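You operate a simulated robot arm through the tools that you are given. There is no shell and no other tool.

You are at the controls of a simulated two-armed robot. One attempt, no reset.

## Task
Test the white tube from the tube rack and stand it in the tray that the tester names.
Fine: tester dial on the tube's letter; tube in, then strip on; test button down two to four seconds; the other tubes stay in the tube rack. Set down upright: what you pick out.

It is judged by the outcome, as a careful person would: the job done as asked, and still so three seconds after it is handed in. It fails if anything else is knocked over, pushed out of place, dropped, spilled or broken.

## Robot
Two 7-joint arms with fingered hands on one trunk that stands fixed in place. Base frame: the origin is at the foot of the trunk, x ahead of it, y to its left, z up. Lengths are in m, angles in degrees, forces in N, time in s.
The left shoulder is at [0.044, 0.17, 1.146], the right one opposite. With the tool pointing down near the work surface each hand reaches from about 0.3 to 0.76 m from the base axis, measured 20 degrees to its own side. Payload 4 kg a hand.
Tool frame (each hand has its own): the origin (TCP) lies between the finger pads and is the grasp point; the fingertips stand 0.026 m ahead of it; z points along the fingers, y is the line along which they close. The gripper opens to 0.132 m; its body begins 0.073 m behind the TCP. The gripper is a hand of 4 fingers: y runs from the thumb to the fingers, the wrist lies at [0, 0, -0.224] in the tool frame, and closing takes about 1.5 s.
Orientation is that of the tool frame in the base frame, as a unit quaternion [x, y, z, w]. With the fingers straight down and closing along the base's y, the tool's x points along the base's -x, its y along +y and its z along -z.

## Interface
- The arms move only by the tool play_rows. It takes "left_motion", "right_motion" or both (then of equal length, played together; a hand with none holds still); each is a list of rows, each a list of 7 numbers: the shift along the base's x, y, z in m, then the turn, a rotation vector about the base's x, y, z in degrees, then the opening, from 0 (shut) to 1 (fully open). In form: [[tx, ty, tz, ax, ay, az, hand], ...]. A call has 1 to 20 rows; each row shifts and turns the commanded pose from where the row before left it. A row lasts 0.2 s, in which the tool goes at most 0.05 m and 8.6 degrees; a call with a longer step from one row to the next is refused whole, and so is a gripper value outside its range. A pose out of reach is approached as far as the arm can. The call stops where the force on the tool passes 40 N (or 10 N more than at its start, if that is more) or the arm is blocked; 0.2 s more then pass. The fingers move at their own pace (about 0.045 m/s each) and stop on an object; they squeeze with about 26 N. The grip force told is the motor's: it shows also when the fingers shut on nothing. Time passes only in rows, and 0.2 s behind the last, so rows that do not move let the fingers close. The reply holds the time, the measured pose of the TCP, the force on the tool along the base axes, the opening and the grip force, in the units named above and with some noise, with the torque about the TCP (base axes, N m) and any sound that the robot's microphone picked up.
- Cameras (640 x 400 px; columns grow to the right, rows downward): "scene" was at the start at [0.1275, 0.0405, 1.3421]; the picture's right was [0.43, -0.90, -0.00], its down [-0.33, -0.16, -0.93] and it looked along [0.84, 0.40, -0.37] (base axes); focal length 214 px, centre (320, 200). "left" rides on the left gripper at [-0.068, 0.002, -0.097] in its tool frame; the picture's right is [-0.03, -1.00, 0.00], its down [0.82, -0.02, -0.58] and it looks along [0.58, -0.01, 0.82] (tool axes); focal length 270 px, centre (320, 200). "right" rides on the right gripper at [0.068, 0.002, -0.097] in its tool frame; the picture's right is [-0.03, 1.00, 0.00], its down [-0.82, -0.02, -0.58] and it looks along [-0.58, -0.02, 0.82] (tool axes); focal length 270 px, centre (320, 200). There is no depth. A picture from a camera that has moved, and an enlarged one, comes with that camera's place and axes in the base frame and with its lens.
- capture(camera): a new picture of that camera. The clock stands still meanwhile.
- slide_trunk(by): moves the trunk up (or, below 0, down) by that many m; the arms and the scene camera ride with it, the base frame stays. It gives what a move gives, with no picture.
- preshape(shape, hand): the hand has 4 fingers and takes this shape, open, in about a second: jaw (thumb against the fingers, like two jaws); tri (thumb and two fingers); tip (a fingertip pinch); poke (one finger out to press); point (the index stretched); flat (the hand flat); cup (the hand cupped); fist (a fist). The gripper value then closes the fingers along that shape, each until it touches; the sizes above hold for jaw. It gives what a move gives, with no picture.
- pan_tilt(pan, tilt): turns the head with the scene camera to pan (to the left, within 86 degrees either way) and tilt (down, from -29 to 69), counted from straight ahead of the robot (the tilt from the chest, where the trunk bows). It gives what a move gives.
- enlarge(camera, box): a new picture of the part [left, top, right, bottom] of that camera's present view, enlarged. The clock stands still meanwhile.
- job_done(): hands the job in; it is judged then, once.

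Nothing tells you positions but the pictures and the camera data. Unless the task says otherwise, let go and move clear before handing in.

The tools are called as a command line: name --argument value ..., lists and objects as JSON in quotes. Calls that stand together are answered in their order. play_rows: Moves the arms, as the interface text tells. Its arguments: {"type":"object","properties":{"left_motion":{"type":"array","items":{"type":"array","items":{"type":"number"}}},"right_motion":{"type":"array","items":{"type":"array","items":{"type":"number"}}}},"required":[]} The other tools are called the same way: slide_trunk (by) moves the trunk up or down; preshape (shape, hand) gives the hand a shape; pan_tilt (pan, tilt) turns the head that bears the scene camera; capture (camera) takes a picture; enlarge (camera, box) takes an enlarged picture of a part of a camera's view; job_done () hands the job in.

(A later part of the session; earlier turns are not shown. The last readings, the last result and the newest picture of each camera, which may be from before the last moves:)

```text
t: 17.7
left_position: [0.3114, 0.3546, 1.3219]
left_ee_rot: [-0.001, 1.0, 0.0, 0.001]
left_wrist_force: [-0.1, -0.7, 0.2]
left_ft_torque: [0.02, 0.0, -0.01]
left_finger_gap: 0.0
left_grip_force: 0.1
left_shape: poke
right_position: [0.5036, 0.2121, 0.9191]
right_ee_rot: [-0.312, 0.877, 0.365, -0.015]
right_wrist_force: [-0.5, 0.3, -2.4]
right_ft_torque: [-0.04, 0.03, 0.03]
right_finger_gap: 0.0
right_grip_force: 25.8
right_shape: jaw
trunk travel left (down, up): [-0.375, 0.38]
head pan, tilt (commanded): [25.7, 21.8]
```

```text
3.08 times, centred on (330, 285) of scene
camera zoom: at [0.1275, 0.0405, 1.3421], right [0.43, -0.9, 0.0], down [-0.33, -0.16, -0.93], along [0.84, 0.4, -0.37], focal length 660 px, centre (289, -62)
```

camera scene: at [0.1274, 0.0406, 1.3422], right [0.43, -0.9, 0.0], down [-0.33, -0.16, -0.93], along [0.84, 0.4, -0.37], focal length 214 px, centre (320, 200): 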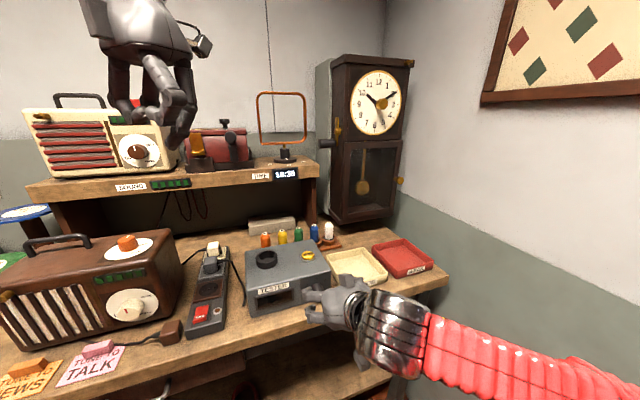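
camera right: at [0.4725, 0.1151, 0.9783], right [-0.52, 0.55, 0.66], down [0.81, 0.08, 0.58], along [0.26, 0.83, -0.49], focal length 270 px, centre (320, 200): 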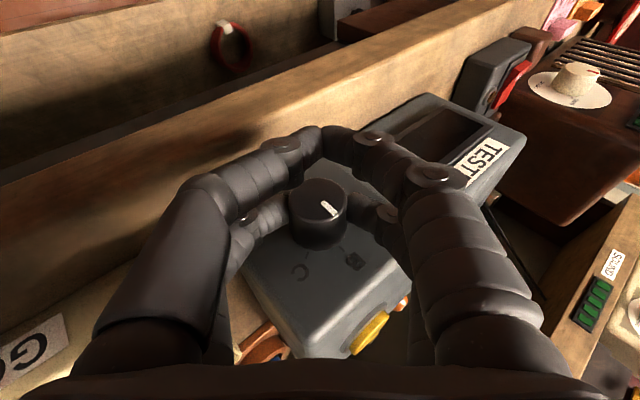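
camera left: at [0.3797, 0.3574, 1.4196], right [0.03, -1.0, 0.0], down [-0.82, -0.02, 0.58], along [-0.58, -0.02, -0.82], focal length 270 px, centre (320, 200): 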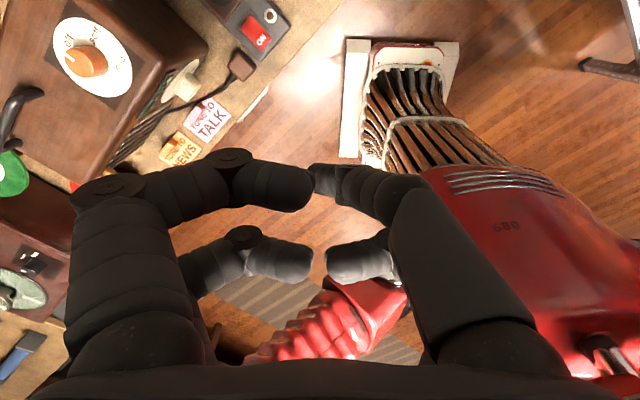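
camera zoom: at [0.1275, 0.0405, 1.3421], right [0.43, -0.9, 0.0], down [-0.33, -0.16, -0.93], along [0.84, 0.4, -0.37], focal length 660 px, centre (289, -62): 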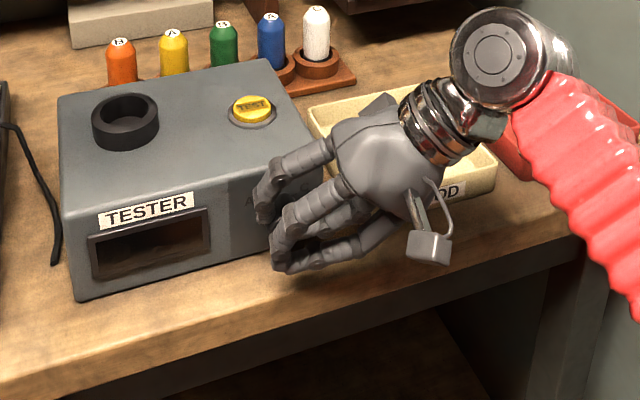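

The marker is now at about B. I'll release, back off 3 cm, swing back to −20° and look before the second stroke.

play_rows --right_motion '[[0, 0, 0, 0, 0, 0, 0.28], [0, 0, 0, 0, 0, 0, 0.28], [0, 0, 0, 0, 0, 0, 0.28], [-0.0072, -0.007, 0, 0, 0, 0, 0.28], [-0.0072, -0.007, 0, 0, 0, 0, 0.28], [-0.0072, -0.007, 0, 0, 0, 0, 0.28], [-0.00087, 0.00089, 0.00091, -5.366, -5.242, 0, 0.28], [-0.00094, 0.00097, 0.00074, -5.366, -5.242, 0, 0.28], [-0.00101, 0.00103, 0.00056, -5.366, -5.242, 0, 0.28], [-0.00105, 0.00107, 0.00037, -5.366, -5.242, 0, 0.28], [-0.00108, 0.0011, 0.00017, -5.366, -5.242, 0, 0.28], [-0.00108, 0.0011, -3e-05, -5.366, -5.242, 0, 0.28], [-0.00106, 0.00109, -0.00024, -5.366, -5.242, 0, 0.3], [-0.00104, 0.00107, -0.00043, -5.366, -5.242, 0, 0.3], [0, 0, 0, 0, 0, 0, 0.3]]'

enlarge --camera "right" --box '[220, 130, 430, 290]'

```text
t: 20.9
left_position: [0.3122, 0.3542, 1.3235]
left_ee_rot: [-0.001, 1.0, 0.0, 0.001]
left_wrist_force: [-0.7, 0.5, 0.2]
left_ft_torque: [0.01, -0.01, 0.0]
left_finger_gap: 0.0
left_grip_force: 0.1
left_shape: poke
right_position: [0.4735, 0.1992, 0.9222]
right_ee_rot: [-0.394, 0.894, -0.109, 0.181]
right_wrist_force: [-1.1, 0.4, 0.4]
right_ft_torque: [-0.04, 0.01, 0.05]
right_finger_gap: 0.0395
right_grip_force: 0.1
right_shape: jaw
trunk travel left (down, up): [-0.375, 0.38]
head pan, tilt (commanded): [25.7, 21.8]
```

```text
2.50 times, centred on (325, 210) of right
camera zoom: at [0.3907, 0.1558, 0.9932], right [-0.65, 0.69, -0.33], down [0.29, 0.62, 0.73], along [0.71, 0.38, -0.6], focal length 676 px, centre (308, 175)
```

zoom: 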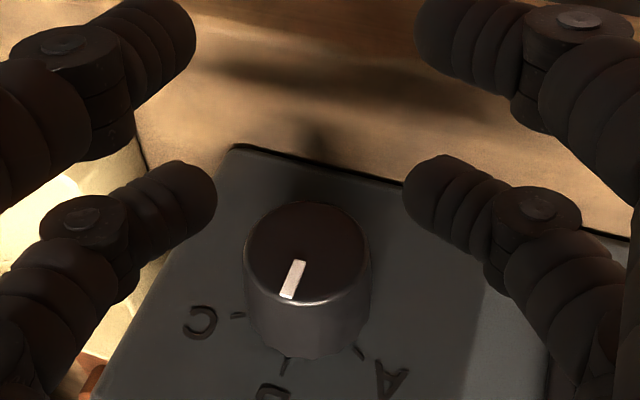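

The marker stands at B. Now the second stroke: re-approach, close and swing 60° toward C.

play_rows --right_motion '[[0.0073, 0.0071, -0.0003, 0, 0, 0, 0.3], [0.0073, 0.0071, -0.0003, 0, 0, 0, 0.3], [0.0073, 0.0071, -0.0003, 0, 0, 0, 0.3], [0, 0, 0, 0, 0, 0, 0.3], [0, 0, 0, 0, 0, 0, 0], [0, 0, 0, 0, 0, 0, 0], [0, 0, 0, 0, 0, 0, 0], [0, 0, 0, 0, 0, 0, 0], [0, 0, 0, 0, 0, 0, 0], [0.00104, -0.00107, 0.00043, 5.366, 5.242, 0, 0], [0.00106, -0.00109, 0.00024, 5.366, 5.242, 0, 0], [0.00108, -0.0011, 3e-05, 5.366, 5.242, 0, 0], [0.00108, -0.0011, -0.00017, 5.366, 5.242, 0, 0], [0.00105, -0.00107, -0.00037, 5.366, 5.242, 0, 0], [0.00101, -0.00103, -0.00056, 5.366, 5.242, 0, 0], [0.00094, -0.00097, -0.00074, 5.366, 5.242, 0, 0], [0.00087, -0.00089, -0.00091, 5.366, 5.242, 0, 0], [0, 0, 0, 0, 0, 0, 0]]'

enlarge --camera "right" --box '[220, 130, 430, 290]'

```text
t: 24.7
left_position: [0.3107, 0.354, 1.3236]
left_ee_rot: [-0.002, 1.0, 0.0, 0.0]
left_wrist_force: [0.9, 0.0, 0.0]
left_ft_torque: [0.01, 0.01, -0.01]
left_finger_gap: 0.0002
left_grip_force: 0.1
left_shape: poke
right_position: [0.5025, 0.2124, 0.9195]
right_ee_rot: [-0.313, 0.876, 0.366, -0.013]
right_wrist_force: [1.1, 1.2, 5.1]
right_ft_torque: [0.09, -0.04, 0.02]
right_finger_gap: 0.0
right_grip_force: 26.2
right_shape: jaw
trunk travel left (down, up): [-0.375, 0.38]
head pan, tilt (commanded): [25.7, 21.8]
```

```text
2.50 times, centred on (325, 210) of right
camera zoom: at [0.4722, 0.1153, 0.9775], right [-0.52, 0.55, 0.66], down [0.81, 0.08, 0.58], along [0.26, 0.83, -0.49], focal length 676 px, centre (308, 175)
```

zoom: 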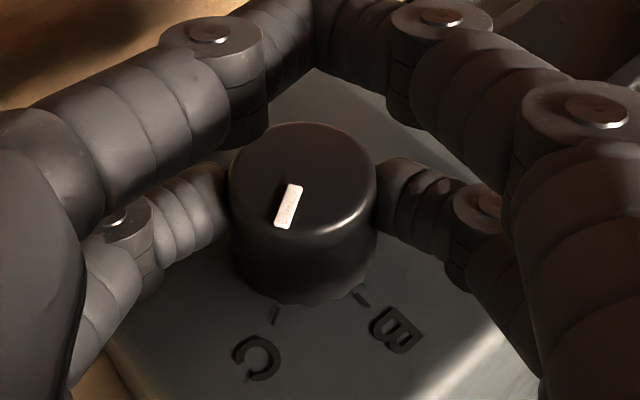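

The marker looks to be on C. I'll release and back the hand away, then verify with an unobstructed view.

play_rows --right_motion '[[0, 0, 0, 0, 0, 0, 0.28], [0, 0, 0, 0, 0, 0, 0.28], [0, 0, 0, 0, 0, 0, 0.28], [-0.0072, -0.007, 0, 0, 0, 0, 0.28], [-0.0072, -0.007, 0, 0, 0, 0, 0.28], [-0.0072, -0.007, 0, 0, 0, 0, 0.28], [-0.015, -0.015, 0.005, -5.366, -5.242, 0, 0.3], [-0.015, -0.015, 0.01, -5.366, -5.242, 0, 0.3], [-0.015, -0.015, 0.015, -5.366, -5.242, 0, 0.3], [-0.015, -0.015, 0.02, -5.366, -5.242, 0, 0.3], [-0.015, -0.015, 0.02, -5.366, -5.242, 0, 0.3], [-0.015, -0.03, 0.02, -5.591, 5.724, 0, 0.3], [-0.01, -0.03, 0.02, -5.591, 5.724, 0, 0.3], [0, -0.04, 0.02, 0, 0, 0, 0.3], [0, -0.04, 0.02, 0, 0, 0, 0.3]]'

capture --camera "scene"

enlarge --camera "scene" --box '[304, 270, 344, 306]'

capture --camera "right"

```text
t: 27.9
left_position: [0.3109, 0.3541, 1.3246]
left_ee_rot: [-0.001, 1.0, 0.0, 0.0]
left_wrist_force: [-0.8, 0.7, 0.4]
left_ft_torque: [0.04, -0.01, 0.04]
left_finger_gap: 0.0
left_grip_force: 0.1
left_shape: poke
right_position: [0.3831, -0.0234, 1.0692]
right_ee_rot: [-0.375, 0.927, 0.02, -0.018]
right_wrist_force: [0.4, 0.1, -0.2]
right_ft_torque: [-0.04, -0.02, -0.04]
right_finger_gap: 0.0391
right_grip_force: 0.1
right_shape: jaw
trunk travel left (down, up): [-0.375, 0.38]
head pan, tilt (commanded): [25.7, 21.8]
```

```text
taken
camera scene: at [0.127, 0.0399, 1.3422], right [0.43, -0.9, 0.0], down [-0.33, -0.16, -0.93], along [0.84, 0.4, -0.37], focal length 214 px, centre (320, 200)
```

scene: 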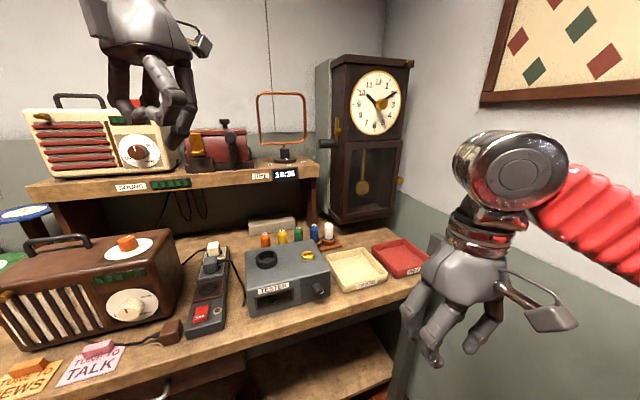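

```text
11.11 times, centred on (324, 288) of scene
camera zoom: at [0.127, 0.0399, 1.3422], right [0.43, -0.9, 0.0], down [-0.33, -0.16, -0.93], along [0.84, 0.4, -0.37], focal length 2383 px, centre (276, -778)
```

zoom: 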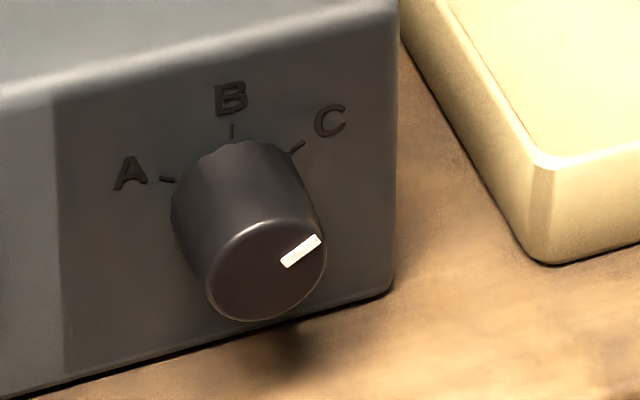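

```text
taken
camera right: at [0.3381, -0.0713, 1.1674], right [-0.68, 0.73, 0.05], down [0.63, 0.54, 0.56], along [0.39, 0.41, -0.83], focal length 270 px, centre (320, 200)
```

right: 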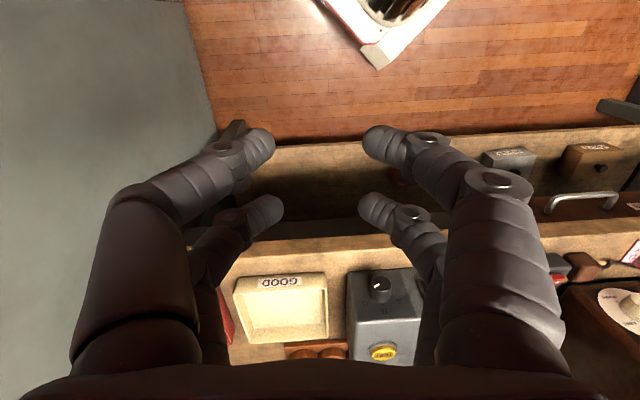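

The dial now stands on C. The right hand is parked clear, so next I'll set the left hand to jaw, turn it 45° with a 30° lean, and carry it toward the white tube well above the bench.

preshape --shape "jaw" --hand "left"

play_rows --left_motion '[[0.02, 0, -0.012, 0, 0, 7.39, 0.5], [0.02, 0, -0.012, 0, 0, 7.39, 0.5], [0.02, 0, -0.012, 0, 0, 7.39, 0.5], [0.02, 0, -0.012, 0, 0, 7.39, 0.5], [0.02, 0, -0.012, 0, 0, 7.39, 0.5], [0.02, 0, -0.012, 0, 0, 7.39, 0.5], [0.02, 0, -0.012, 5.242, -5.366, 0, 0.5], [0.02, 0, -0.012, 5.242, -5.366, 0, 0.5], [0.02, 0, -0.012, 5.242, -5.366, 0, 0.5], [0.02, 0, -0.012, 5.242, -5.366, 0, 0.5], [0, 0, 0, 0, 0, 0, 0.5]]'

capture --camera "scene"

capture --camera "left"

```text
t: 28.8
left_position: [0.3117, 0.3538, 1.3236]
left_ee_rot: [-0.001, 1.0, 0.0, 0.0]
left_wrist_force: [0.2, -0.2, -1.1]
left_ft_torque: [-0.06, -0.01, 0.01]
left_finger_gap: 0.132
left_grip_force: 0.1
left_shape: jaw
right_position: [0.3832, -0.0224, 1.0698]
right_ee_rot: [-0.375, 0.927, 0.021, -0.018]
right_wrist_force: [0.5, -0.7, -0.3]
right_ft_torque: [-0.03, 0.01, 0.0]
right_finger_gap: 0.0391
right_grip_force: 0.0
right_shape: jaw
trunk travel left (down, up): [-0.375, 0.38]
head pan, tilt (commanded): [25.7, 21.8]
```

```text
t: 31.2
left_position: [0.5108, 0.3545, 1.2029]
left_ee_rot: [-0.365, 0.894, 0.097, 0.241]
left_wrist_force: [0.8, -0.3, -0.3]
left_ft_torque: [-0.04, -0.02, 0.01]
left_finger_gap: 0.0664
left_grip_force: 0.1
left_shape: jaw
right_position: [0.3842, -0.0225, 1.0693]
right_ee_rot: [-0.375, 0.927, 0.021, -0.018]
right_wrist_force: [-0.4, 0.5, 0.0]
right_ft_torque: [0.0, -0.02, 0.01]
right_finger_gap: 0.0394
right_grip_force: 0.0
right_shape: jaw
trunk travel left (down, up): [-0.375, 0.38]
head pan, tilt (commanded): [25.7, 21.8]
```

```text
taken
camera scene: at [0.1271, 0.0405, 1.3422], right [0.43, -0.9, 0.0], down [-0.33, -0.16, -0.93], along [0.84, 0.4, -0.37], focal length 214 px, centre (320, 200)
```

scene: 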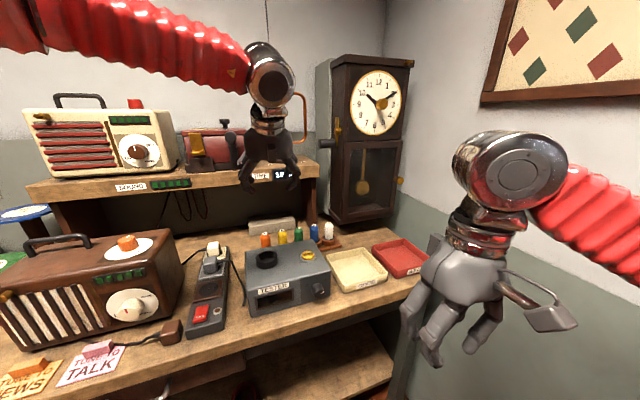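

```text
taken
camera left: at [0.5171, 0.3648, 1.3206], right [0.71, -0.7, 0.01], down [-0.7, -0.71, 0.09], along [-0.05, -0.07, -1.0], focal length 270 px, centre (320, 200)
```

left: 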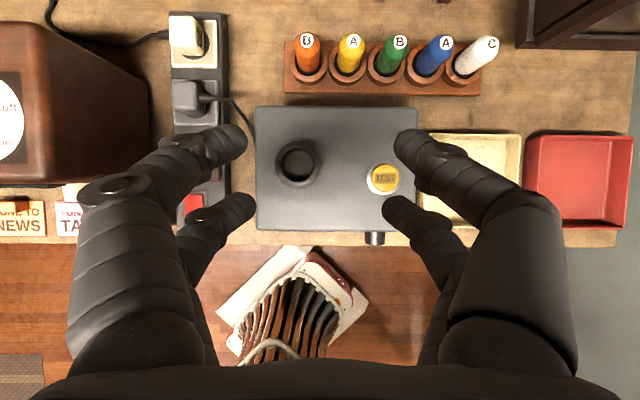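

The left camera now looks straight down on the whole bench, which is ideal for mapping. I'll zoom in to get precise positions.

enlarge --camera "left" --box '[260, 20, 520, 120]'

enlarge --camera "left" --box '[240, 90, 440, 250]'

enlarge --camera "scene" --box '[300, 210, 350, 255]'

enlarge --camera "left" --box '[400, 20, 640, 240]'

```text
2.46 times, centred on (390, 70) of left
camera zoom: at [0.5171, 0.3648, 1.3206], right [0.71, -0.7, 0.01], down [-0.7, -0.71, 0.09], along [-0.05, -0.07, -1.0], focal length 665 px, centre (148, 520)
```

zoom: 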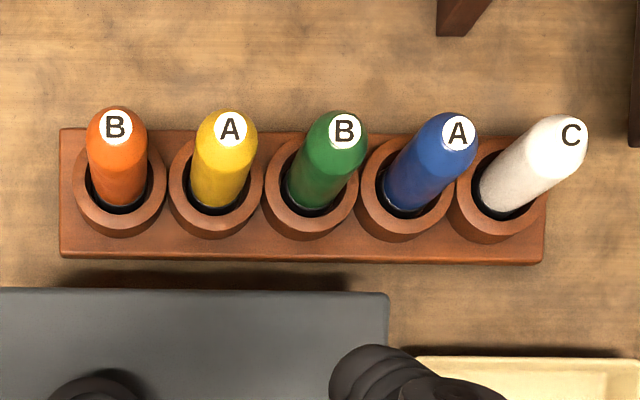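

```text
2.50 times, centred on (340, 170) of left
camera zoom: at [0.5171, 0.3648, 1.3206], right [0.71, -0.7, 0.01], down [-0.7, -0.71, 0.09], along [-0.05, -0.07, -1.0], focal length 676 px, centre (270, 275)
```

zoom: 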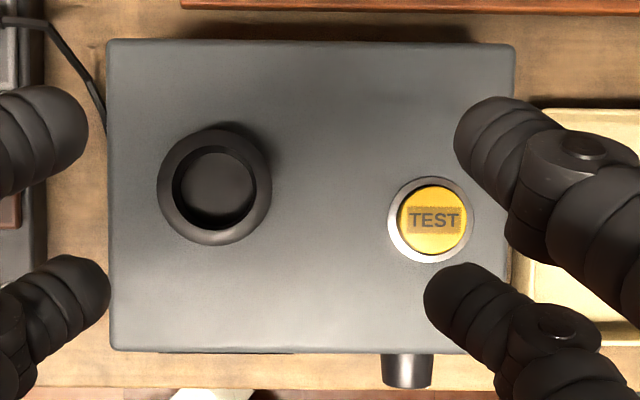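

```text
8.89 times, centred on (325, 232) of scene
camera zoom: at [0.1271, 0.0405, 1.3422], right [0.43, -0.9, 0.0], down [-0.33, -0.16, -0.93], along [0.84, 0.4, -0.37], focal length 1906 px, centre (276, -89)
```

zoom: 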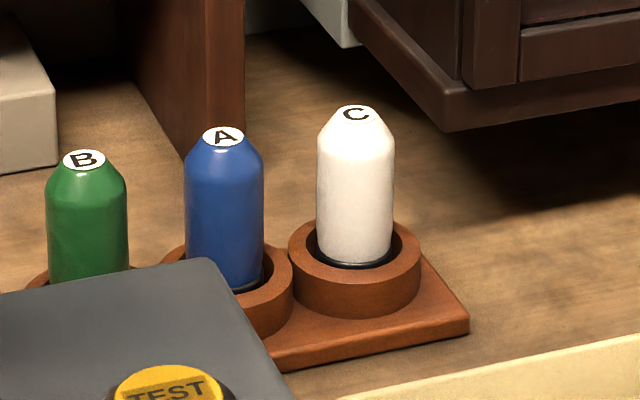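

```text
1.82 times, centred on (520, 130) of left
camera zoom: at [0.5171, 0.3648, 1.3206], right [0.71, -0.7, 0.01], down [-0.7, -0.71, 0.09], along [-0.05, -0.07, -1.0], focal length 491 px, centre (-44, 327)
```

zoom: 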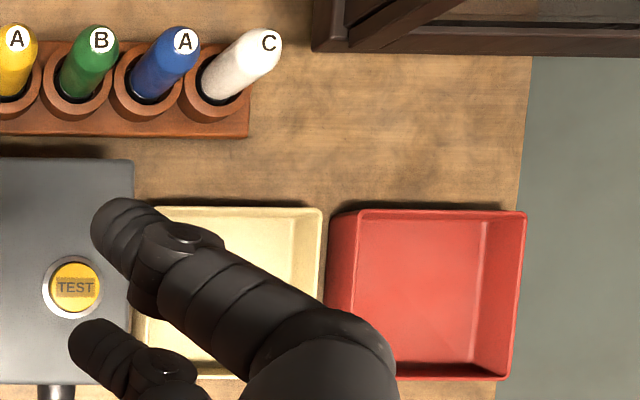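

With the overhead view I place the white tube's axis at about (0.801, 0.326), its top at z≈0.956 and the rack ring top at z≈0.884. The tester ring is at (0.510, 0.391, 0.975) and the button at (0.579, 0.2985, 0.965). I'll lean the hand 10° more for reach and hover above the white tube.

play_rows --left_motion '[[0.028, -0.0033, -0.006, 3.49, -3.58, 0, 0.33], [0.028, -0.0033, -0.006, 3.49, -3.58, 0, 0.33], [0.028, -0.0033, -0.008, 0, 0, 0, 0.33], [0.028, -0.0033, -0.01, 0, 0, 0, 0.33], [0.028, -0.0033, -0.01, 0, 0, 0, 0.33], [0.028, -0.0033, -0.01, 0, 0, 0, 0.33], [0.028, -0.0033, -0.01, 0, 0, 0, 0.33], [0.028, -0.0033, -0.01, 0, 0, 0, 0.33], [0.028, -0.0033, -0.015, 0, 0, 0, 0.33], [0.028, -0.0033, -0.018, 0, 0, 0, 0.33], [0.005, 0, -0.02, 0, 0, 0, 0.33], [0, 0, -0.02, 0, 0, 0, 0.33], [0, 0, 0, 0, 0, 0, 0.33]]'

capture --camera "left"

capture --camera "scene"

```text
t: 34.0
left_position: [0.7364, 0.3558, 1.0497]
left_ee_rot: [-0.355, 0.87, 0.127, 0.317]
left_wrist_force: [-0.3, -0.1, -0.9]
left_ft_torque: [0.02, -0.01, -0.02]
left_finger_gap: 0.0439
left_grip_force: 0.0
left_shape: jaw
left hand out of reach, approached as far as the arm can: row 8, 9, 10
right_position: [0.3845, -0.0239, 1.0695]
right_ee_rot: [-0.375, 0.927, 0.021, -0.018]
right_wrist_force: [0.9, 0.5, 0.1]
right_ft_torque: [0.01, 0.01, 0.04]
right_finger_gap: 0.039
right_grip_force: 0.2
right_shape: jaw
trunk travel left (down, up): [-0.375, 0.38]
head pan, tilt (commanded): [25.7, 21.8]
```

```text
taken
camera left: at [0.7266, 0.3523, 1.1678], right [0.71, -0.7, 0.02], down [-0.7, -0.71, -0.08], along [0.07, 0.04, -1.0], focal length 270 px, centre (320, 200)
```

left: 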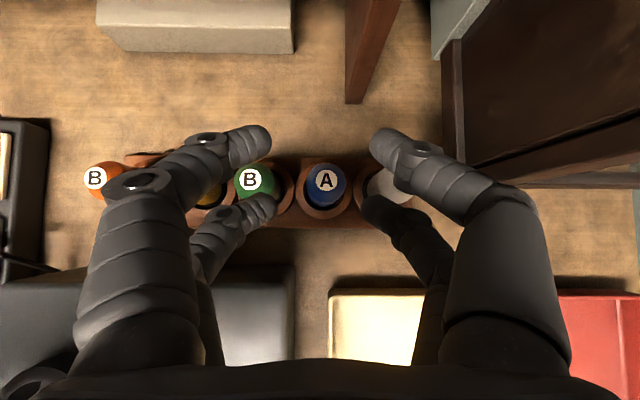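

```text
taken
camera scene: at [0.1279, 0.0404, 1.3421], right [0.43, -0.9, 0.0], down [-0.33, -0.16, -0.93], along [0.84, 0.4, -0.37], focal length 214 px, centre (320, 200)
```

scene: 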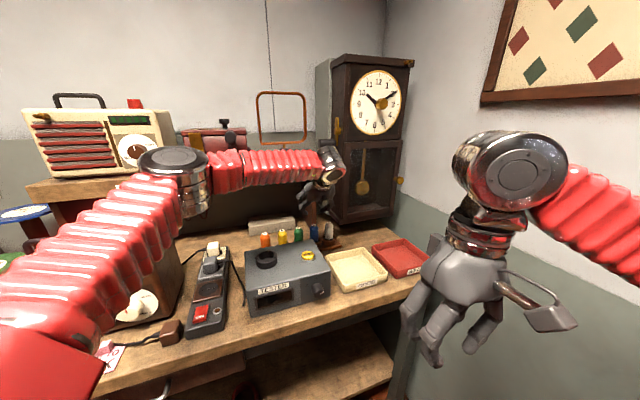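

The arm fell a little short, stopping at (0.736, 0.356). I'll pull back, come lower and approach more from the right, so the far fingertip pair can pinch the tube with less reach.

play_rows --left_motion '[[-0.012, -0.025, 0, 0, 0, 0, 0.33], [-0.012, -0.025, 0, 0, 0, 0, 0.33], [-0.012, -0.026, -0.01, 0, 0, 0, 0.33], [0, 0, -0.015, 0, 0, 0, 0.33], [0, 0, 0, 0, 0, 0, 0.33]]'

capture --camera "scene"

capture --camera "left"

```text
t: 35.2
left_position: [0.6867, 0.2929, 1.0259]
left_ee_rot: [-0.354, 0.87, 0.128, 0.318]
left_wrist_force: [-0.5, 0.6, 0.9]
left_ft_torque: [-0.02, 0.0, 0.04]
left_finger_gap: 0.0437
left_grip_force: 0.0
left_shape: jaw
left hand out of reach, approached as far as the arm can: row 1, 2, 3
right_position: [0.3853, -0.023, 1.0685]
right_ee_rot: [-0.374, 0.927, 0.022, -0.018]
right_wrist_force: [0.4, 0.9, -0.1]
right_ft_torque: [-0.01, -0.04, -0.01]
right_finger_gap: 0.0391
right_grip_force: 0.2
right_shape: jaw
trunk travel left (down, up): [-0.375, 0.38]
head pan, tilt (commanded): [25.7, 21.8]
```

```text
taken
camera scene: at [0.1277, 0.0404, 1.3421], right [0.43, -0.9, 0.0], down [-0.33, -0.16, -0.93], along [0.84, 0.4, -0.37], focal length 214 px, centre (320, 200)
```

scene: 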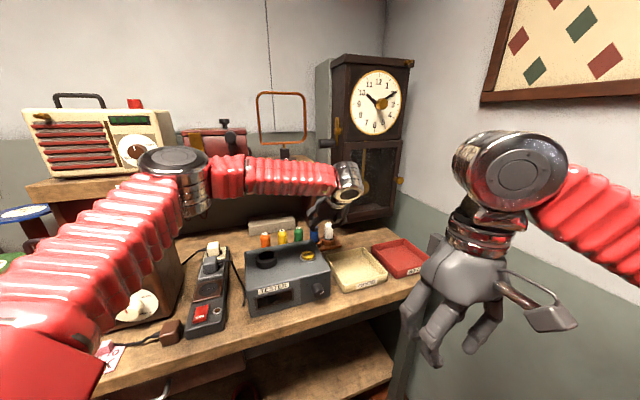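

```text
taken
camera left: at [0.6787, 0.2885, 1.1437], right [0.71, -0.7, 0.02], down [-0.7, -0.71, -0.08], along [0.07, 0.04, -1.0], focal length 270 px, centre (320, 200)
```

left: 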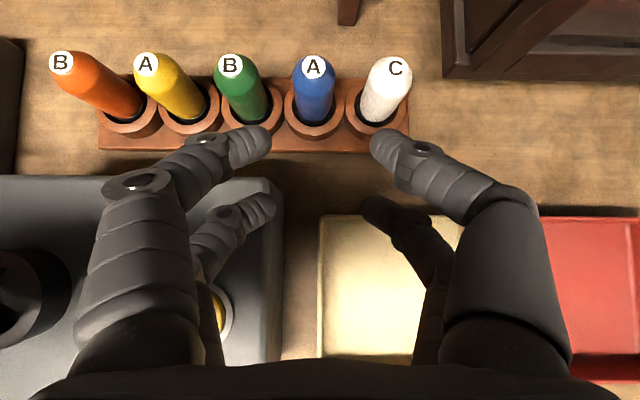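

The limit looks like wrist deviation with a high elbow rather than distance. Raising the trunk should straighten the arm and ease the wrist, so I'll try that and then lower the hand again.

slide_trunk --by 0.12

play_rows --left_motion '[[0, 0, -0.03, 0, 0, 0, 0.33], [0, 0, -0.03, 0, 0, 0, 0.33], [0, 0, -0.03, 0, 0, 0, 0.33], [0, 0, -0.03, 0, 0, 0, 0.33], [0.005, -0.005, 0, 0, 0, 0, 0.33], [0.005, -0.005, 0, 0, 0, 0, 0.33], [0, 0, 0, 0, 0, 0, 0.33]]'

capture --camera "scene"

```text
t: 36.7
left_position: [0.6771, 0.2934, 1.1864]
left_ee_rot: [-0.358, 0.86, 0.117, 0.344]
left_wrist_force: [1.0, -0.2, 0.7]
left_ft_torque: [0.02, 0.0, 0.0]
left_finger_gap: 0.0438
left_grip_force: 0.0
left_shape: jaw
right_position: [0.3833, -0.0235, 1.1864]
right_ee_rot: [-0.375, 0.927, 0.022, -0.018]
right_wrist_force: [0.9, 0.4, 0.3]
right_ft_torque: [0.0, 0.02, 0.0]
right_finger_gap: 0.0394
right_grip_force: 0.0
right_shape: jaw
trunk travel left (down, up): [-0.495, 0.26]
head pan, tilt (commanded): [25.7, 21.8]
```

```text
t: 38.3
left_position: [0.6579, 0.3077, 1.0795]
left_ee_rot: [-0.359, 0.86, 0.117, 0.344]
left_wrist_force: [0.0, 0.1, 0.3]
left_ft_torque: [-0.01, 0.03, 0.03]
left_finger_gap: 0.0439
left_grip_force: 0.0
left_shape: jaw
left hand out of reach, approached as far as the arm can: row 1, 2, 3, 4, 5, 6
right_position: [0.3835, -0.0232, 1.1895]
right_ee_rot: [-0.375, 0.927, 0.021, -0.018]
right_wrist_force: [-0.3, 0.6, -0.3]
right_ft_torque: [0.01, -0.02, 0.02]
right_finger_gap: 0.0393
right_grip_force: 0.1
right_shape: jaw
trunk travel left (down, up): [-0.495, 0.26]
head pan, tilt (commanded): [25.7, 21.8]
```

```text
taken
camera scene: at [0.1053, 0.0404, 1.4631], right [0.43, -0.9, 0.0], down [-0.33, -0.16, -0.93], along [0.84, 0.4, -0.37], focal length 214 px, centre (320, 200)
```

scene: 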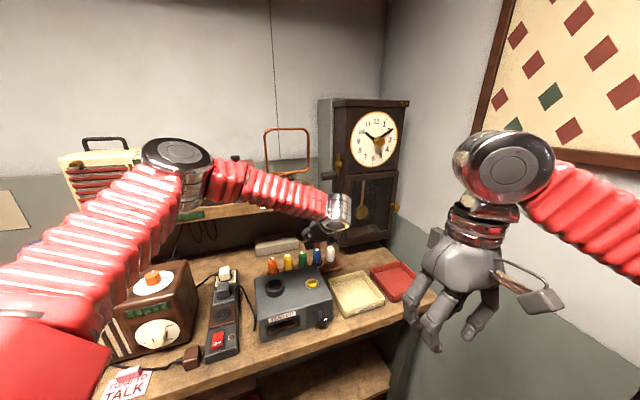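

Raising the trunk made it worse; poses with the wrist higher relative to the shoulder were easier. So I'll go the other way: lift the left hand and lower the trunk below its starting height, in steps.

play_rows --left_motion '[[-0.016, 0.004, 0.034, 0, 0, 0, 0.33], [-0.016, 0.004, 0.034, 0, 0, 0, 0.33], [-0.016, 0.004, 0.034, 0, 0, 0, 0.33], [-0.016, 0.004, 0.034, 0, 0, 0, 0.33], [-0.016, 0.004, 0.034, 0, 0, 0, 0.33]]'

slide_trunk --by -0.12

play_rows --left_motion '[[0, 0, 0.03, 0, 0, 0, 0.33], [0, 0, 0.03, 0, 0, 0, 0.33], [0, 0, 0.03, 0, 0, 0, 0.33], [0, 0, 0.03, 0, 0, 0, 0.33], [0, 0, 0, 0, 0, 0, 0.33]]'

capture --camera "scene"

```text
t: 39.5
left_position: [0.5769, 0.3272, 1.2514]
left_ee_rot: [-0.358, 0.86, 0.117, 0.344]
left_wrist_force: [-0.8, -0.7, 0.2]
left_ft_torque: [-0.01, -0.01, -0.02]
left_finger_gap: 0.0438
left_grip_force: 0.1
left_shape: jaw
right_position: [0.3823, -0.0238, 1.1886]
right_ee_rot: [-0.375, 0.927, 0.022, -0.018]
right_wrist_force: [-0.4, -0.1, 0.1]
right_ft_torque: [-0.04, -0.03, -0.01]
right_finger_gap: 0.0392
right_grip_force: 0.1
right_shape: jaw
trunk travel left (down, up): [-0.495, 0.26]
head pan, tilt (commanded): [25.7, 21.8]
```

```text
t: 41.0
left_position: [0.5798, 0.3287, 1.1298]
left_ee_rot: [-0.359, 0.86, 0.117, 0.345]
left_wrist_force: [-0.5, -0.5, 0.4]
left_ft_torque: [0.04, -0.01, -0.01]
left_finger_gap: 0.0437
left_grip_force: 0.1
left_shape: jaw
right_position: [0.3817, -0.0238, 1.0692]
right_ee_rot: [-0.375, 0.927, 0.021, -0.017]
right_wrist_force: [0.4, -0.1, -0.3]
right_ft_torque: [-0.01, 0.03, 0.02]
right_finger_gap: 0.039
right_grip_force: 0.1
right_shape: jaw
trunk travel left (down, up): [-0.375, 0.38]
head pan, tilt (commanded): [25.7, 21.8]
```

```text
t: 42.2
left_position: [0.5784, 0.3296, 1.2504]
left_ee_rot: [-0.358, 0.86, 0.117, 0.344]
left_wrist_force: [0.3, 0.9, -0.4]
left_ft_torque: [-0.01, 0.0, 0.02]
left_finger_gap: 0.0439
left_grip_force: 0.2
left_shape: jaw
right_position: [0.3831, -0.0233, 1.0678]
right_ee_rot: [-0.375, 0.926, 0.02, -0.019]
right_wrist_force: [-0.7, -0.2, 0.2]
right_ft_torque: [0.03, -0.01, 0.02]
right_finger_gap: 0.0392
right_grip_force: 0.0
right_shape: jaw
trunk travel left (down, up): [-0.375, 0.38]
head pan, tilt (commanded): [25.7, 21.8]
```

```text
taken
camera scene: at [0.1279, 0.0405, 1.3421], right [0.43, -0.9, 0.0], down [-0.33, -0.16, -0.93], along [0.84, 0.4, -0.37], focal length 214 px, centre (320, 200)
```

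scene: 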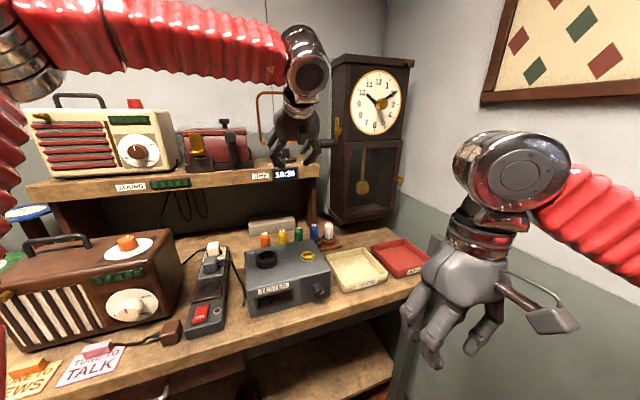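

Back at the starting height with nothing disturbed. I'll lower the trunk another 0.12 m and test the reach again.

slide_trunk --by -0.12

play_rows --left_motion '[[0.02, -0.004, -0.01, 0, 0, 0, 0.33], [0.02, -0.004, -0.01, 0, 0, 0, 0.33], [0.02, -0.004, -0.01, 0, 0, 0, 0.33], [0.02, -0.004, -0.01, 0, 0, 0, 0.33], [0.02, -0.004, -0.01, 0, 0, 0, 0.33], [0, 0, 0, 0, 0, 0, 0.33]]'

capture --camera "scene"

capture --camera "left"

```text
t: 43.7
left_position: [0.5801, 0.3296, 1.1306]
left_ee_rot: [-0.358, 0.86, 0.116, 0.345]
left_wrist_force: [-1.5, 0.6, -0.2]
left_ft_torque: [0.01, 0.04, -0.01]
left_finger_gap: 0.0438
left_grip_force: 0.0
left_shape: jaw
right_position: [0.3815, -0.0238, 0.9493]
right_ee_rot: [-0.375, 0.926, 0.021, -0.017]
right_wrist_force: [0.7, -0.3, 0.2]
right_ft_torque: [0.02, 0.02, 0.0]
right_finger_gap: 0.0393
right_grip_force: 0.0
right_shape: jaw
trunk travel left (down, up): [-0.255, 0.5]
head pan, tilt (commanded): [25.7, 21.8]
```

```text
t: 45.1
left_position: [0.6791, 0.308, 1.082]
left_ee_rot: [-0.359, 0.86, 0.117, 0.344]
left_wrist_force: [0.5, 0.9, 0.6]
left_ft_torque: [0.0, 0.0, 0.02]
left_finger_gap: 0.0437
left_grip_force: 0.1
left_shape: jaw
right_position: [0.3822, -0.023, 0.9488]
right_ee_rot: [-0.375, 0.927, 0.02, -0.018]
right_wrist_force: [0.2, -0.2, 0.3]
right_ft_torque: [0.03, -0.03, -0.02]
right_finger_gap: 0.0392
right_grip_force: 0.1
right_shape: jaw
trunk travel left (down, up): [-0.255, 0.5]
head pan, tilt (commanded): [25.7, 21.8]
```

```text
taken
camera scene: at [0.167, 0.0404, 1.2196], right [0.43, -0.9, 0.0], down [-0.33, -0.16, -0.93], along [0.84, 0.4, -0.37], focal length 214 px, centre (320, 200)
```

scene: 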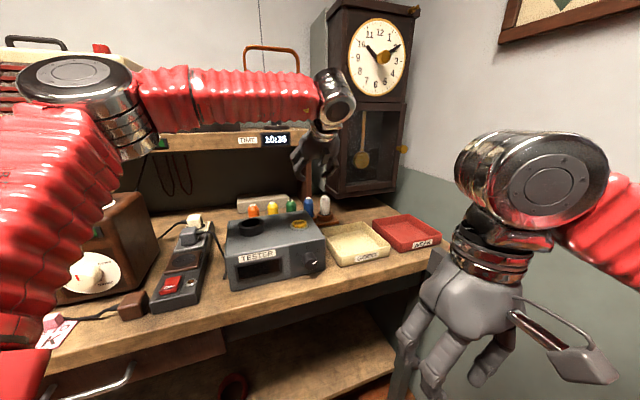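

```text
taken
camera left: at [0.664, 0.3044, 1.1996], right [0.71, -0.7, 0.06], down [-0.69, -0.71, -0.13], along [0.13, 0.05, -0.99], focal length 270 px, centre (320, 200)
```

left: 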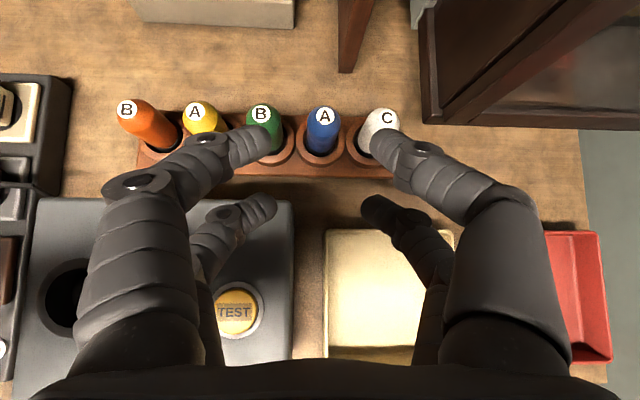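

Now the arm reaches further without complaint. From this lower head position I'll refine the white tube's location again before the approach.

enlarge --camera "scene" --box '[285, 180, 350, 230]'

enlarge --camera "left" --box '[240, 80, 460, 220]'

```text
8.00 times, centred on (318, 205) of scene
camera zoom: at [0.167, 0.0404, 1.2196], right [0.43, -0.9, 0.0], down [-0.33, -0.16, -0.93], along [0.84, 0.4, -0.37], focal length 1716 px, centre (340, 160)
```

zoom: 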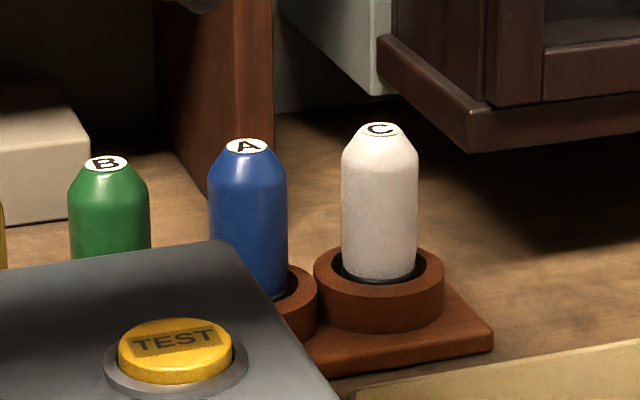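

```text
2.86 times, centred on (350, 150) of left
camera zoom: at [0.664, 0.3044, 1.1996], right [0.71, -0.7, 0.06], down [-0.69, -0.71, -0.13], along [0.13, 0.05, -0.99], focal length 772 px, centre (234, 343)
```

zoom: 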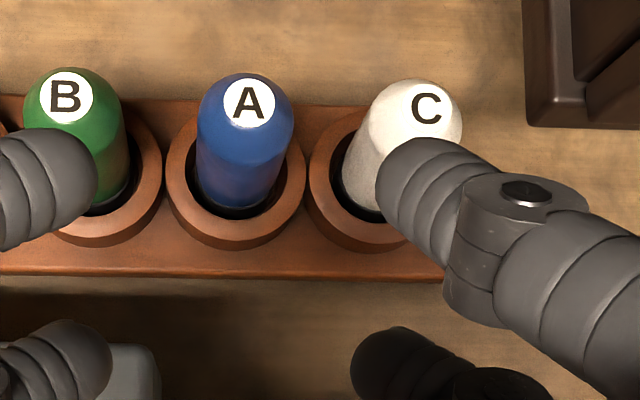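

The views agree: the white tube's axis is at (0.799, 0.326), its top at 0.957 and its cylinder from 0.891 to 0.943. I'll correct the hand's orientation, yaw it 6° away from the blue tube and hover above the white tube.

play_rows --left_motion '[[0.02, 0, -0.005, 0, 3.64, 0, 0.3], [0.02, 0, -0.005, 0, 0, 6, 0.3], [0.02, 0, -0.01, 0, 0, 0, 0.3], [0.02, 0, -0.01, 0, 0, 0, 0.3], [0.02, 0, -0.01, 0, 0, 0, 0.3], [0.005, 0, -0.01, 0, 0, 0, 0.3], [0, 0, 0, 0, 0, 0, 0.3]]'

capture --camera "left"

enlarge --camera "scene" --box '[270, 130, 390, 240]'

```text
t: 46.7
left_position: [0.7253, 0.3439, 1.0544]
left_ee_rot: [-0.378, 0.861, 0.137, 0.312]
left_wrist_force: [0.2, -0.2, 0.5]
left_ft_torque: [0.0, 0.0, 0.0]
left_finger_gap: 0.0401
left_grip_force: 0.1
left_shape: jaw
left hand out of reach, approached as far as the arm can: row 2, 3, 4, 5
right_position: [0.382, -0.0233, 0.9486]
right_ee_rot: [-0.376, 0.926, 0.021, -0.018]
right_wrist_force: [0.8, -0.1, -0.6]
right_ft_torque: [0.01, -0.01, -0.01]
right_finger_gap: 0.0393
right_grip_force: 0.2
right_shape: jaw
trunk travel left (down, up): [-0.255, 0.5]
head pan, tilt (commanded): [25.7, 21.8]
```

```text
taken
camera left: at [0.7165, 0.339, 1.173], right [0.75, -0.66, 0.02], down [-0.66, -0.75, -0.08], along [0.07, 0.05, -1.0], focal length 270 px, centre (320, 200)
```

left: 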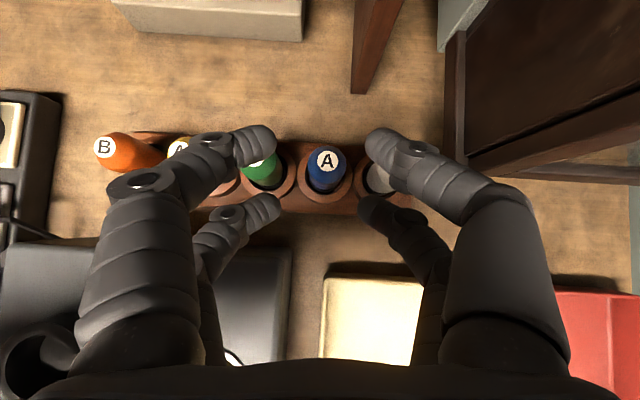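

```text
3.64 times, centred on (330, 185) of scene
camera zoom: at [0.1675, 0.0403, 1.2195], right [0.43, -0.9, 0.0], down [-0.34, -0.16, -0.93], along [0.84, 0.4, -0.37], focal length 780 px, centre (284, 254)
```

zoom: 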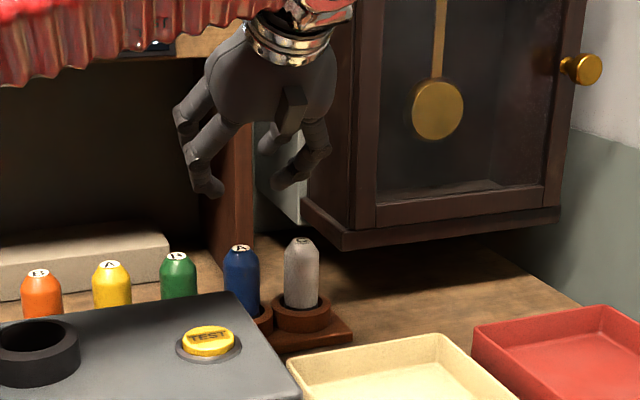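

The left arm cannot point forward-left this far out, while the right arm did so easily at the knob. So I'll swap roles: the right hand handles the tube and the left hand presses the switch and button. First I'll back the left hand off, raise the right one and lower the trunk, since the shoulders come forward as it bows.

play_rows --left_motion '[[-0.03, 0.002, 0.02, 0, 0, -8, 0.4], [-0.03, 0.002, 0.02, 0, 0, -8, 0.4], [-0.03, 0.002, 0.025, 0, 0, -8, 0.4], [-0.03, 0.002, 0.025, 0, 0, -8, 0.4], [-0.03, 0.002, 0.025, 0, 0, -8, 0.4], [-0.03, 0.002, 0.025, 0, 0, -8, 0.4], [-0.03, 0.002, 0.025, 0, 0, 0, 0.4], [-0.03, 0.002, 0.025, 0, 0, 0, 0.4], [-0.03, 0.002, 0.02, 0, 0, 0, 0.4], [0, 0, 0, 0, 0, 0, 0.4]]' --right_motion '[[0, 0, 0.03, 0, 0, 0, 0.3], [0, 0, 0.03, 0, 0, 0, 0.3], [0, 0, 0.03, 0, 0, 0, 0.3], [0, 0, 0.03, 0, 0, 0, 0.3], [0, 0, 0.03, 0, 0, 0, 0.3], [0, 0, 0.03, 0, 0, 0, 0.3], [0, 0, 0, 0, 0, 0, 0.3], [0, 0, 0, 0, 0, 0, 0.3], [0, 0, 0, 0, 0, 0, 0.3], [0, 0, 0, 0, 0, 0, 0.3]]'

slide_trunk --by -0.12

capture --camera "scene"

capture --camera "right"

```text
t: 48.9
left_position: [0.454, 0.3608, 1.2658]
left_ee_rot: [0.005, 0.94, -0.003, 0.341]
left_wrist_force: [0.5, -0.8, 0.5]
left_ft_torque: [0.03, 0.0, -0.02]
left_finger_gap: 0.0524
left_grip_force: 0.1
left_shape: jaw
right_position: [0.3833, -0.0235, 1.1275]
right_ee_rot: [-0.375, 0.927, 0.021, -0.019]
right_wrist_force: [0.4, 0.4, 0.7]
right_ft_torque: [-0.03, 0.0, 0.06]
right_finger_gap: 0.0394
right_grip_force: 0.0
right_shape: jaw
trunk travel left (down, up): [-0.255, 0.5]
head pan, tilt (commanded): [25.7, 21.8]
```

```text
t: 50.4
left_position: [0.4514, 0.3613, 1.1456]
left_ee_rot: [0.005, 0.94, -0.002, 0.342]
left_wrist_force: [-1.1, 0.4, 1.1]
left_ft_torque: [0.01, -0.01, 0.0]
left_finger_gap: 0.0525
left_grip_force: 0.1
left_shape: jaw
right_position: [0.3819, -0.0243, 1.0096]
right_ee_rot: [-0.375, 0.927, 0.02, -0.017]
right_wrist_force: [0.4, 0.0, 0.3]
right_ft_torque: [0.02, -0.04, -0.01]
right_finger_gap: 0.0391
right_grip_force: 0.0
right_shape: jaw
trunk travel left (down, up): [-0.135, 0.62]
head pan, tilt (commanded): [25.7, 21.8]
```

```text
taken
camera scene: at [0.2222, 0.0404, 1.0934], right [0.43, -0.9, 0.0], down [-0.33, -0.16, -0.93], along [0.84, 0.4, -0.37], focal length 214 px, centre (320, 200)
```

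scene: 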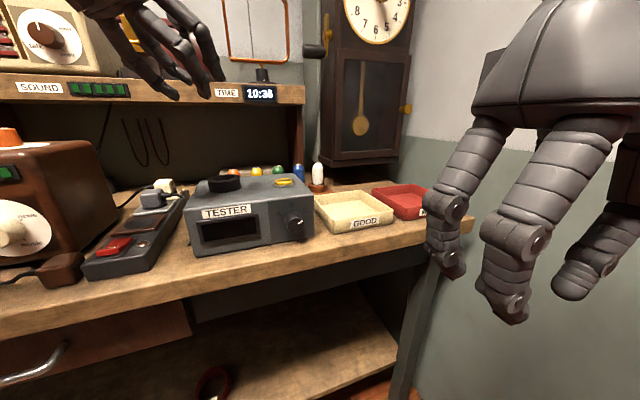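

```text
taken
camera right: at [0.336, -0.0713, 1.1076], right [-0.68, 0.73, 0.05], down [0.63, 0.54, 0.56], along [0.39, 0.41, -0.82], focal length 270 px, centre (320, 200)
```

right: 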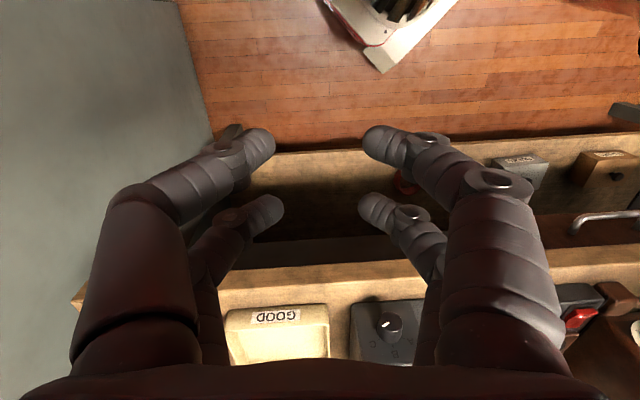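

The trunk is lower and the shoulders came forward about 0.1 m as hoped. Now I'll tilt the right hand to about 45° and carry it over the trays toward the white tube.

play_rows --right_motion '[[0.03, 0.02, 0.013, 5.242, -5.366, 0, 0.33], [0.03, 0.02, 0.013, 5.242, -5.366, 0, 0.33], [0.03, 0.02, 0.013, 5.242, -5.366, 0, 0.33], [0.03, 0.02, 0.013, 5.242, -5.366, 0, 0.33], [0.03, 0.02, 0.013, 5.242, -5.366, 0, 0.33], [0.03, 0.02, 0.01, 5.242, -5.366, 0, 0.33], [0.03, 0.025, 0, 0, 0, 0, 0.33], [0.03, 0.025, 0, 0, 0, 0, 0.33], [0.03, 0.025, 0, 0, 0, 0, 0.33], [0.03, 0.025, 0, 0, 0, 0, 0.33], [0, 0, 0, 0, 0, 0, 0.33]]'

capture --camera "right"

capture --camera "scene"

```text
t: 52.8
left_position: [0.4538, 0.3599, 1.1467]
left_ee_rot: [0.005, 0.94, -0.003, 0.341]
left_wrist_force: [0.9, -0.5, 0.5]
left_ft_torque: [-0.06, 0.03, -0.01]
left_finger_gap: 0.0523
left_grip_force: 0.0
left_shape: jaw
right_position: [0.6851, 0.1943, 1.0827]
right_ee_rot: [-0.356, 0.856, 0.165, 0.338]
right_wrist_force: [0.9, -0.4, -0.1]
right_ft_torque: [-0.01, 0.0, 0.0]
right_finger_gap: 0.0431
right_grip_force: 0.0
right_shape: jaw
trunk travel left (down, up): [-0.135, 0.62]
head pan, tilt (commanded): [25.7, 21.8]
```

```text
taken
camera right: at [0.6031, 0.1136, 1.1043], right [-0.71, 0.71, 0.06], down [0.17, 0.09, 0.98], along [0.69, 0.7, -0.19], focal length 270 px, centre (320, 200)
```

right: 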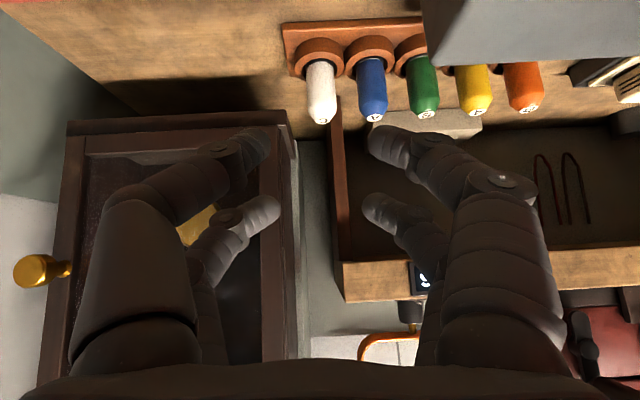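

```text
taken
camera scene: at [0.223, 0.0408, 1.093], right [0.43, -0.9, 0.0], down [-0.34, -0.16, -0.93], along [0.84, 0.4, -0.37], focal length 214 px, centre (320, 200)
```

scene: 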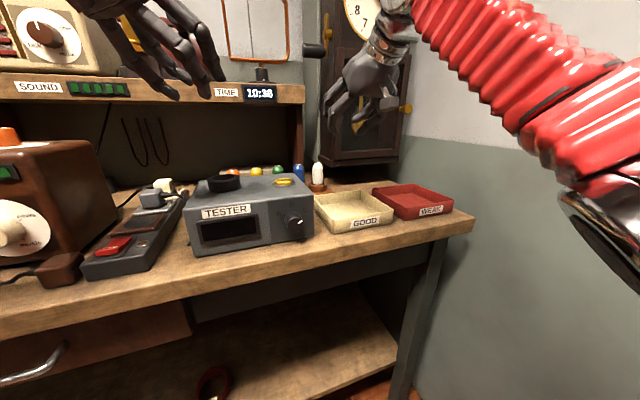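

The right camera puts the white tube at (0.798, 0.325), matching my earlier estimate, and the arm reaches easily. I'll hover above it with the far fingertips lined up.

play_rows --right_motion '[[0.0196, 0.0231, -0.0125, -1.58, -1.8, 0, 0.3], [0.0196, 0.0231, -0.0125, 0, 0, 0, 0.3], [0.0196, 0.0231, -0.0125, 0, 0, 0, 0.3], [0.0196, 0.0231, -0.0125, 0, 0, 0, 0.3], [0.0196, 0.0231, -0.0125, 0, 0, 0, 0.3], [0, 0, 0, 0, 0, 0, 0.3]]'

capture --camera "right"

enlarge --camera "scene" --box '[270, 80, 400, 210]'

```text
t: 54.4
left_position: [0.453, 0.3606, 1.1478]
left_ee_rot: [0.004, 0.94, -0.002, 0.341]
left_wrist_force: [0.3, -0.2, 0.1]
left_ft_torque: [-0.02, -0.02, 0.01]
left_finger_gap: 0.0524
left_grip_force: 0.0
left_shape: jaw
right_position: [0.7277, 0.1753, 1.0931]
right_ee_rot: [-0.332, 0.858, 0.149, 0.363]
right_wrist_force: [-0.7, -0.2, 0.3]
right_ft_torque: [0.0, -0.01, -0.01]
right_finger_gap: 0.0401
right_grip_force: 0.1
right_shape: jaw
right hand out of reach, approached as far as the arm can: row 2, 3, 4, 5
trunk travel left (down, up): [-0.135, 0.62]
head pan, tilt (commanded): [25.7, 21.8]
stopped in row 6 (right hand): the arm was blocked; the commanded pose is now the measured one
```

```text
taken
camera right: at [0.6407, 0.0977, 1.1118], right [-0.66, 0.75, 0.03], down [0.13, 0.08, 0.99], along [0.74, 0.66, -0.15], focal length 270 px, centre (320, 200)
```

right: 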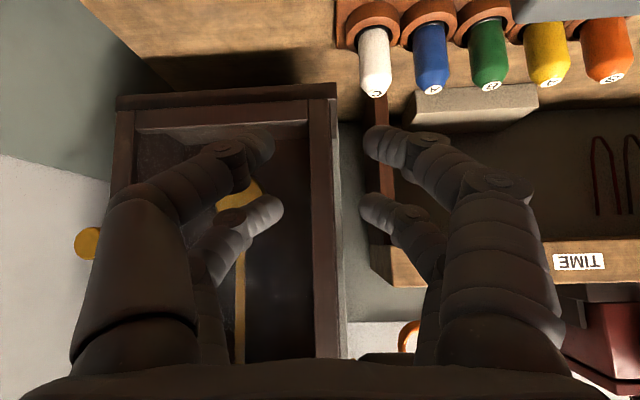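

```text
3.08 times, centred on (335, 145) of scene
camera zoom: at [0.2228, 0.04, 1.0931], right [0.43, -0.9, 0.0], down [-0.33, -0.16, -0.93], along [0.84, 0.4, -0.37], focal length 660 px, centre (274, 369)
```

zoom: 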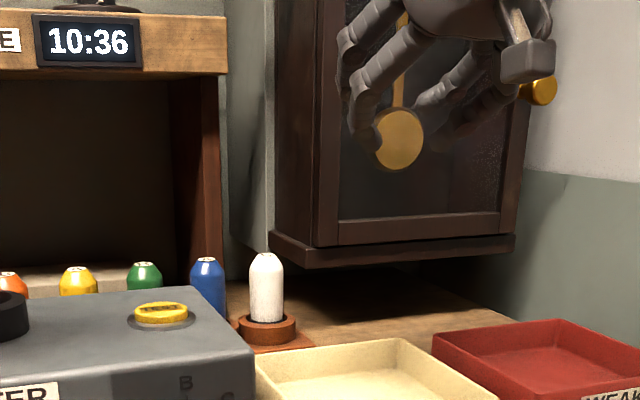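

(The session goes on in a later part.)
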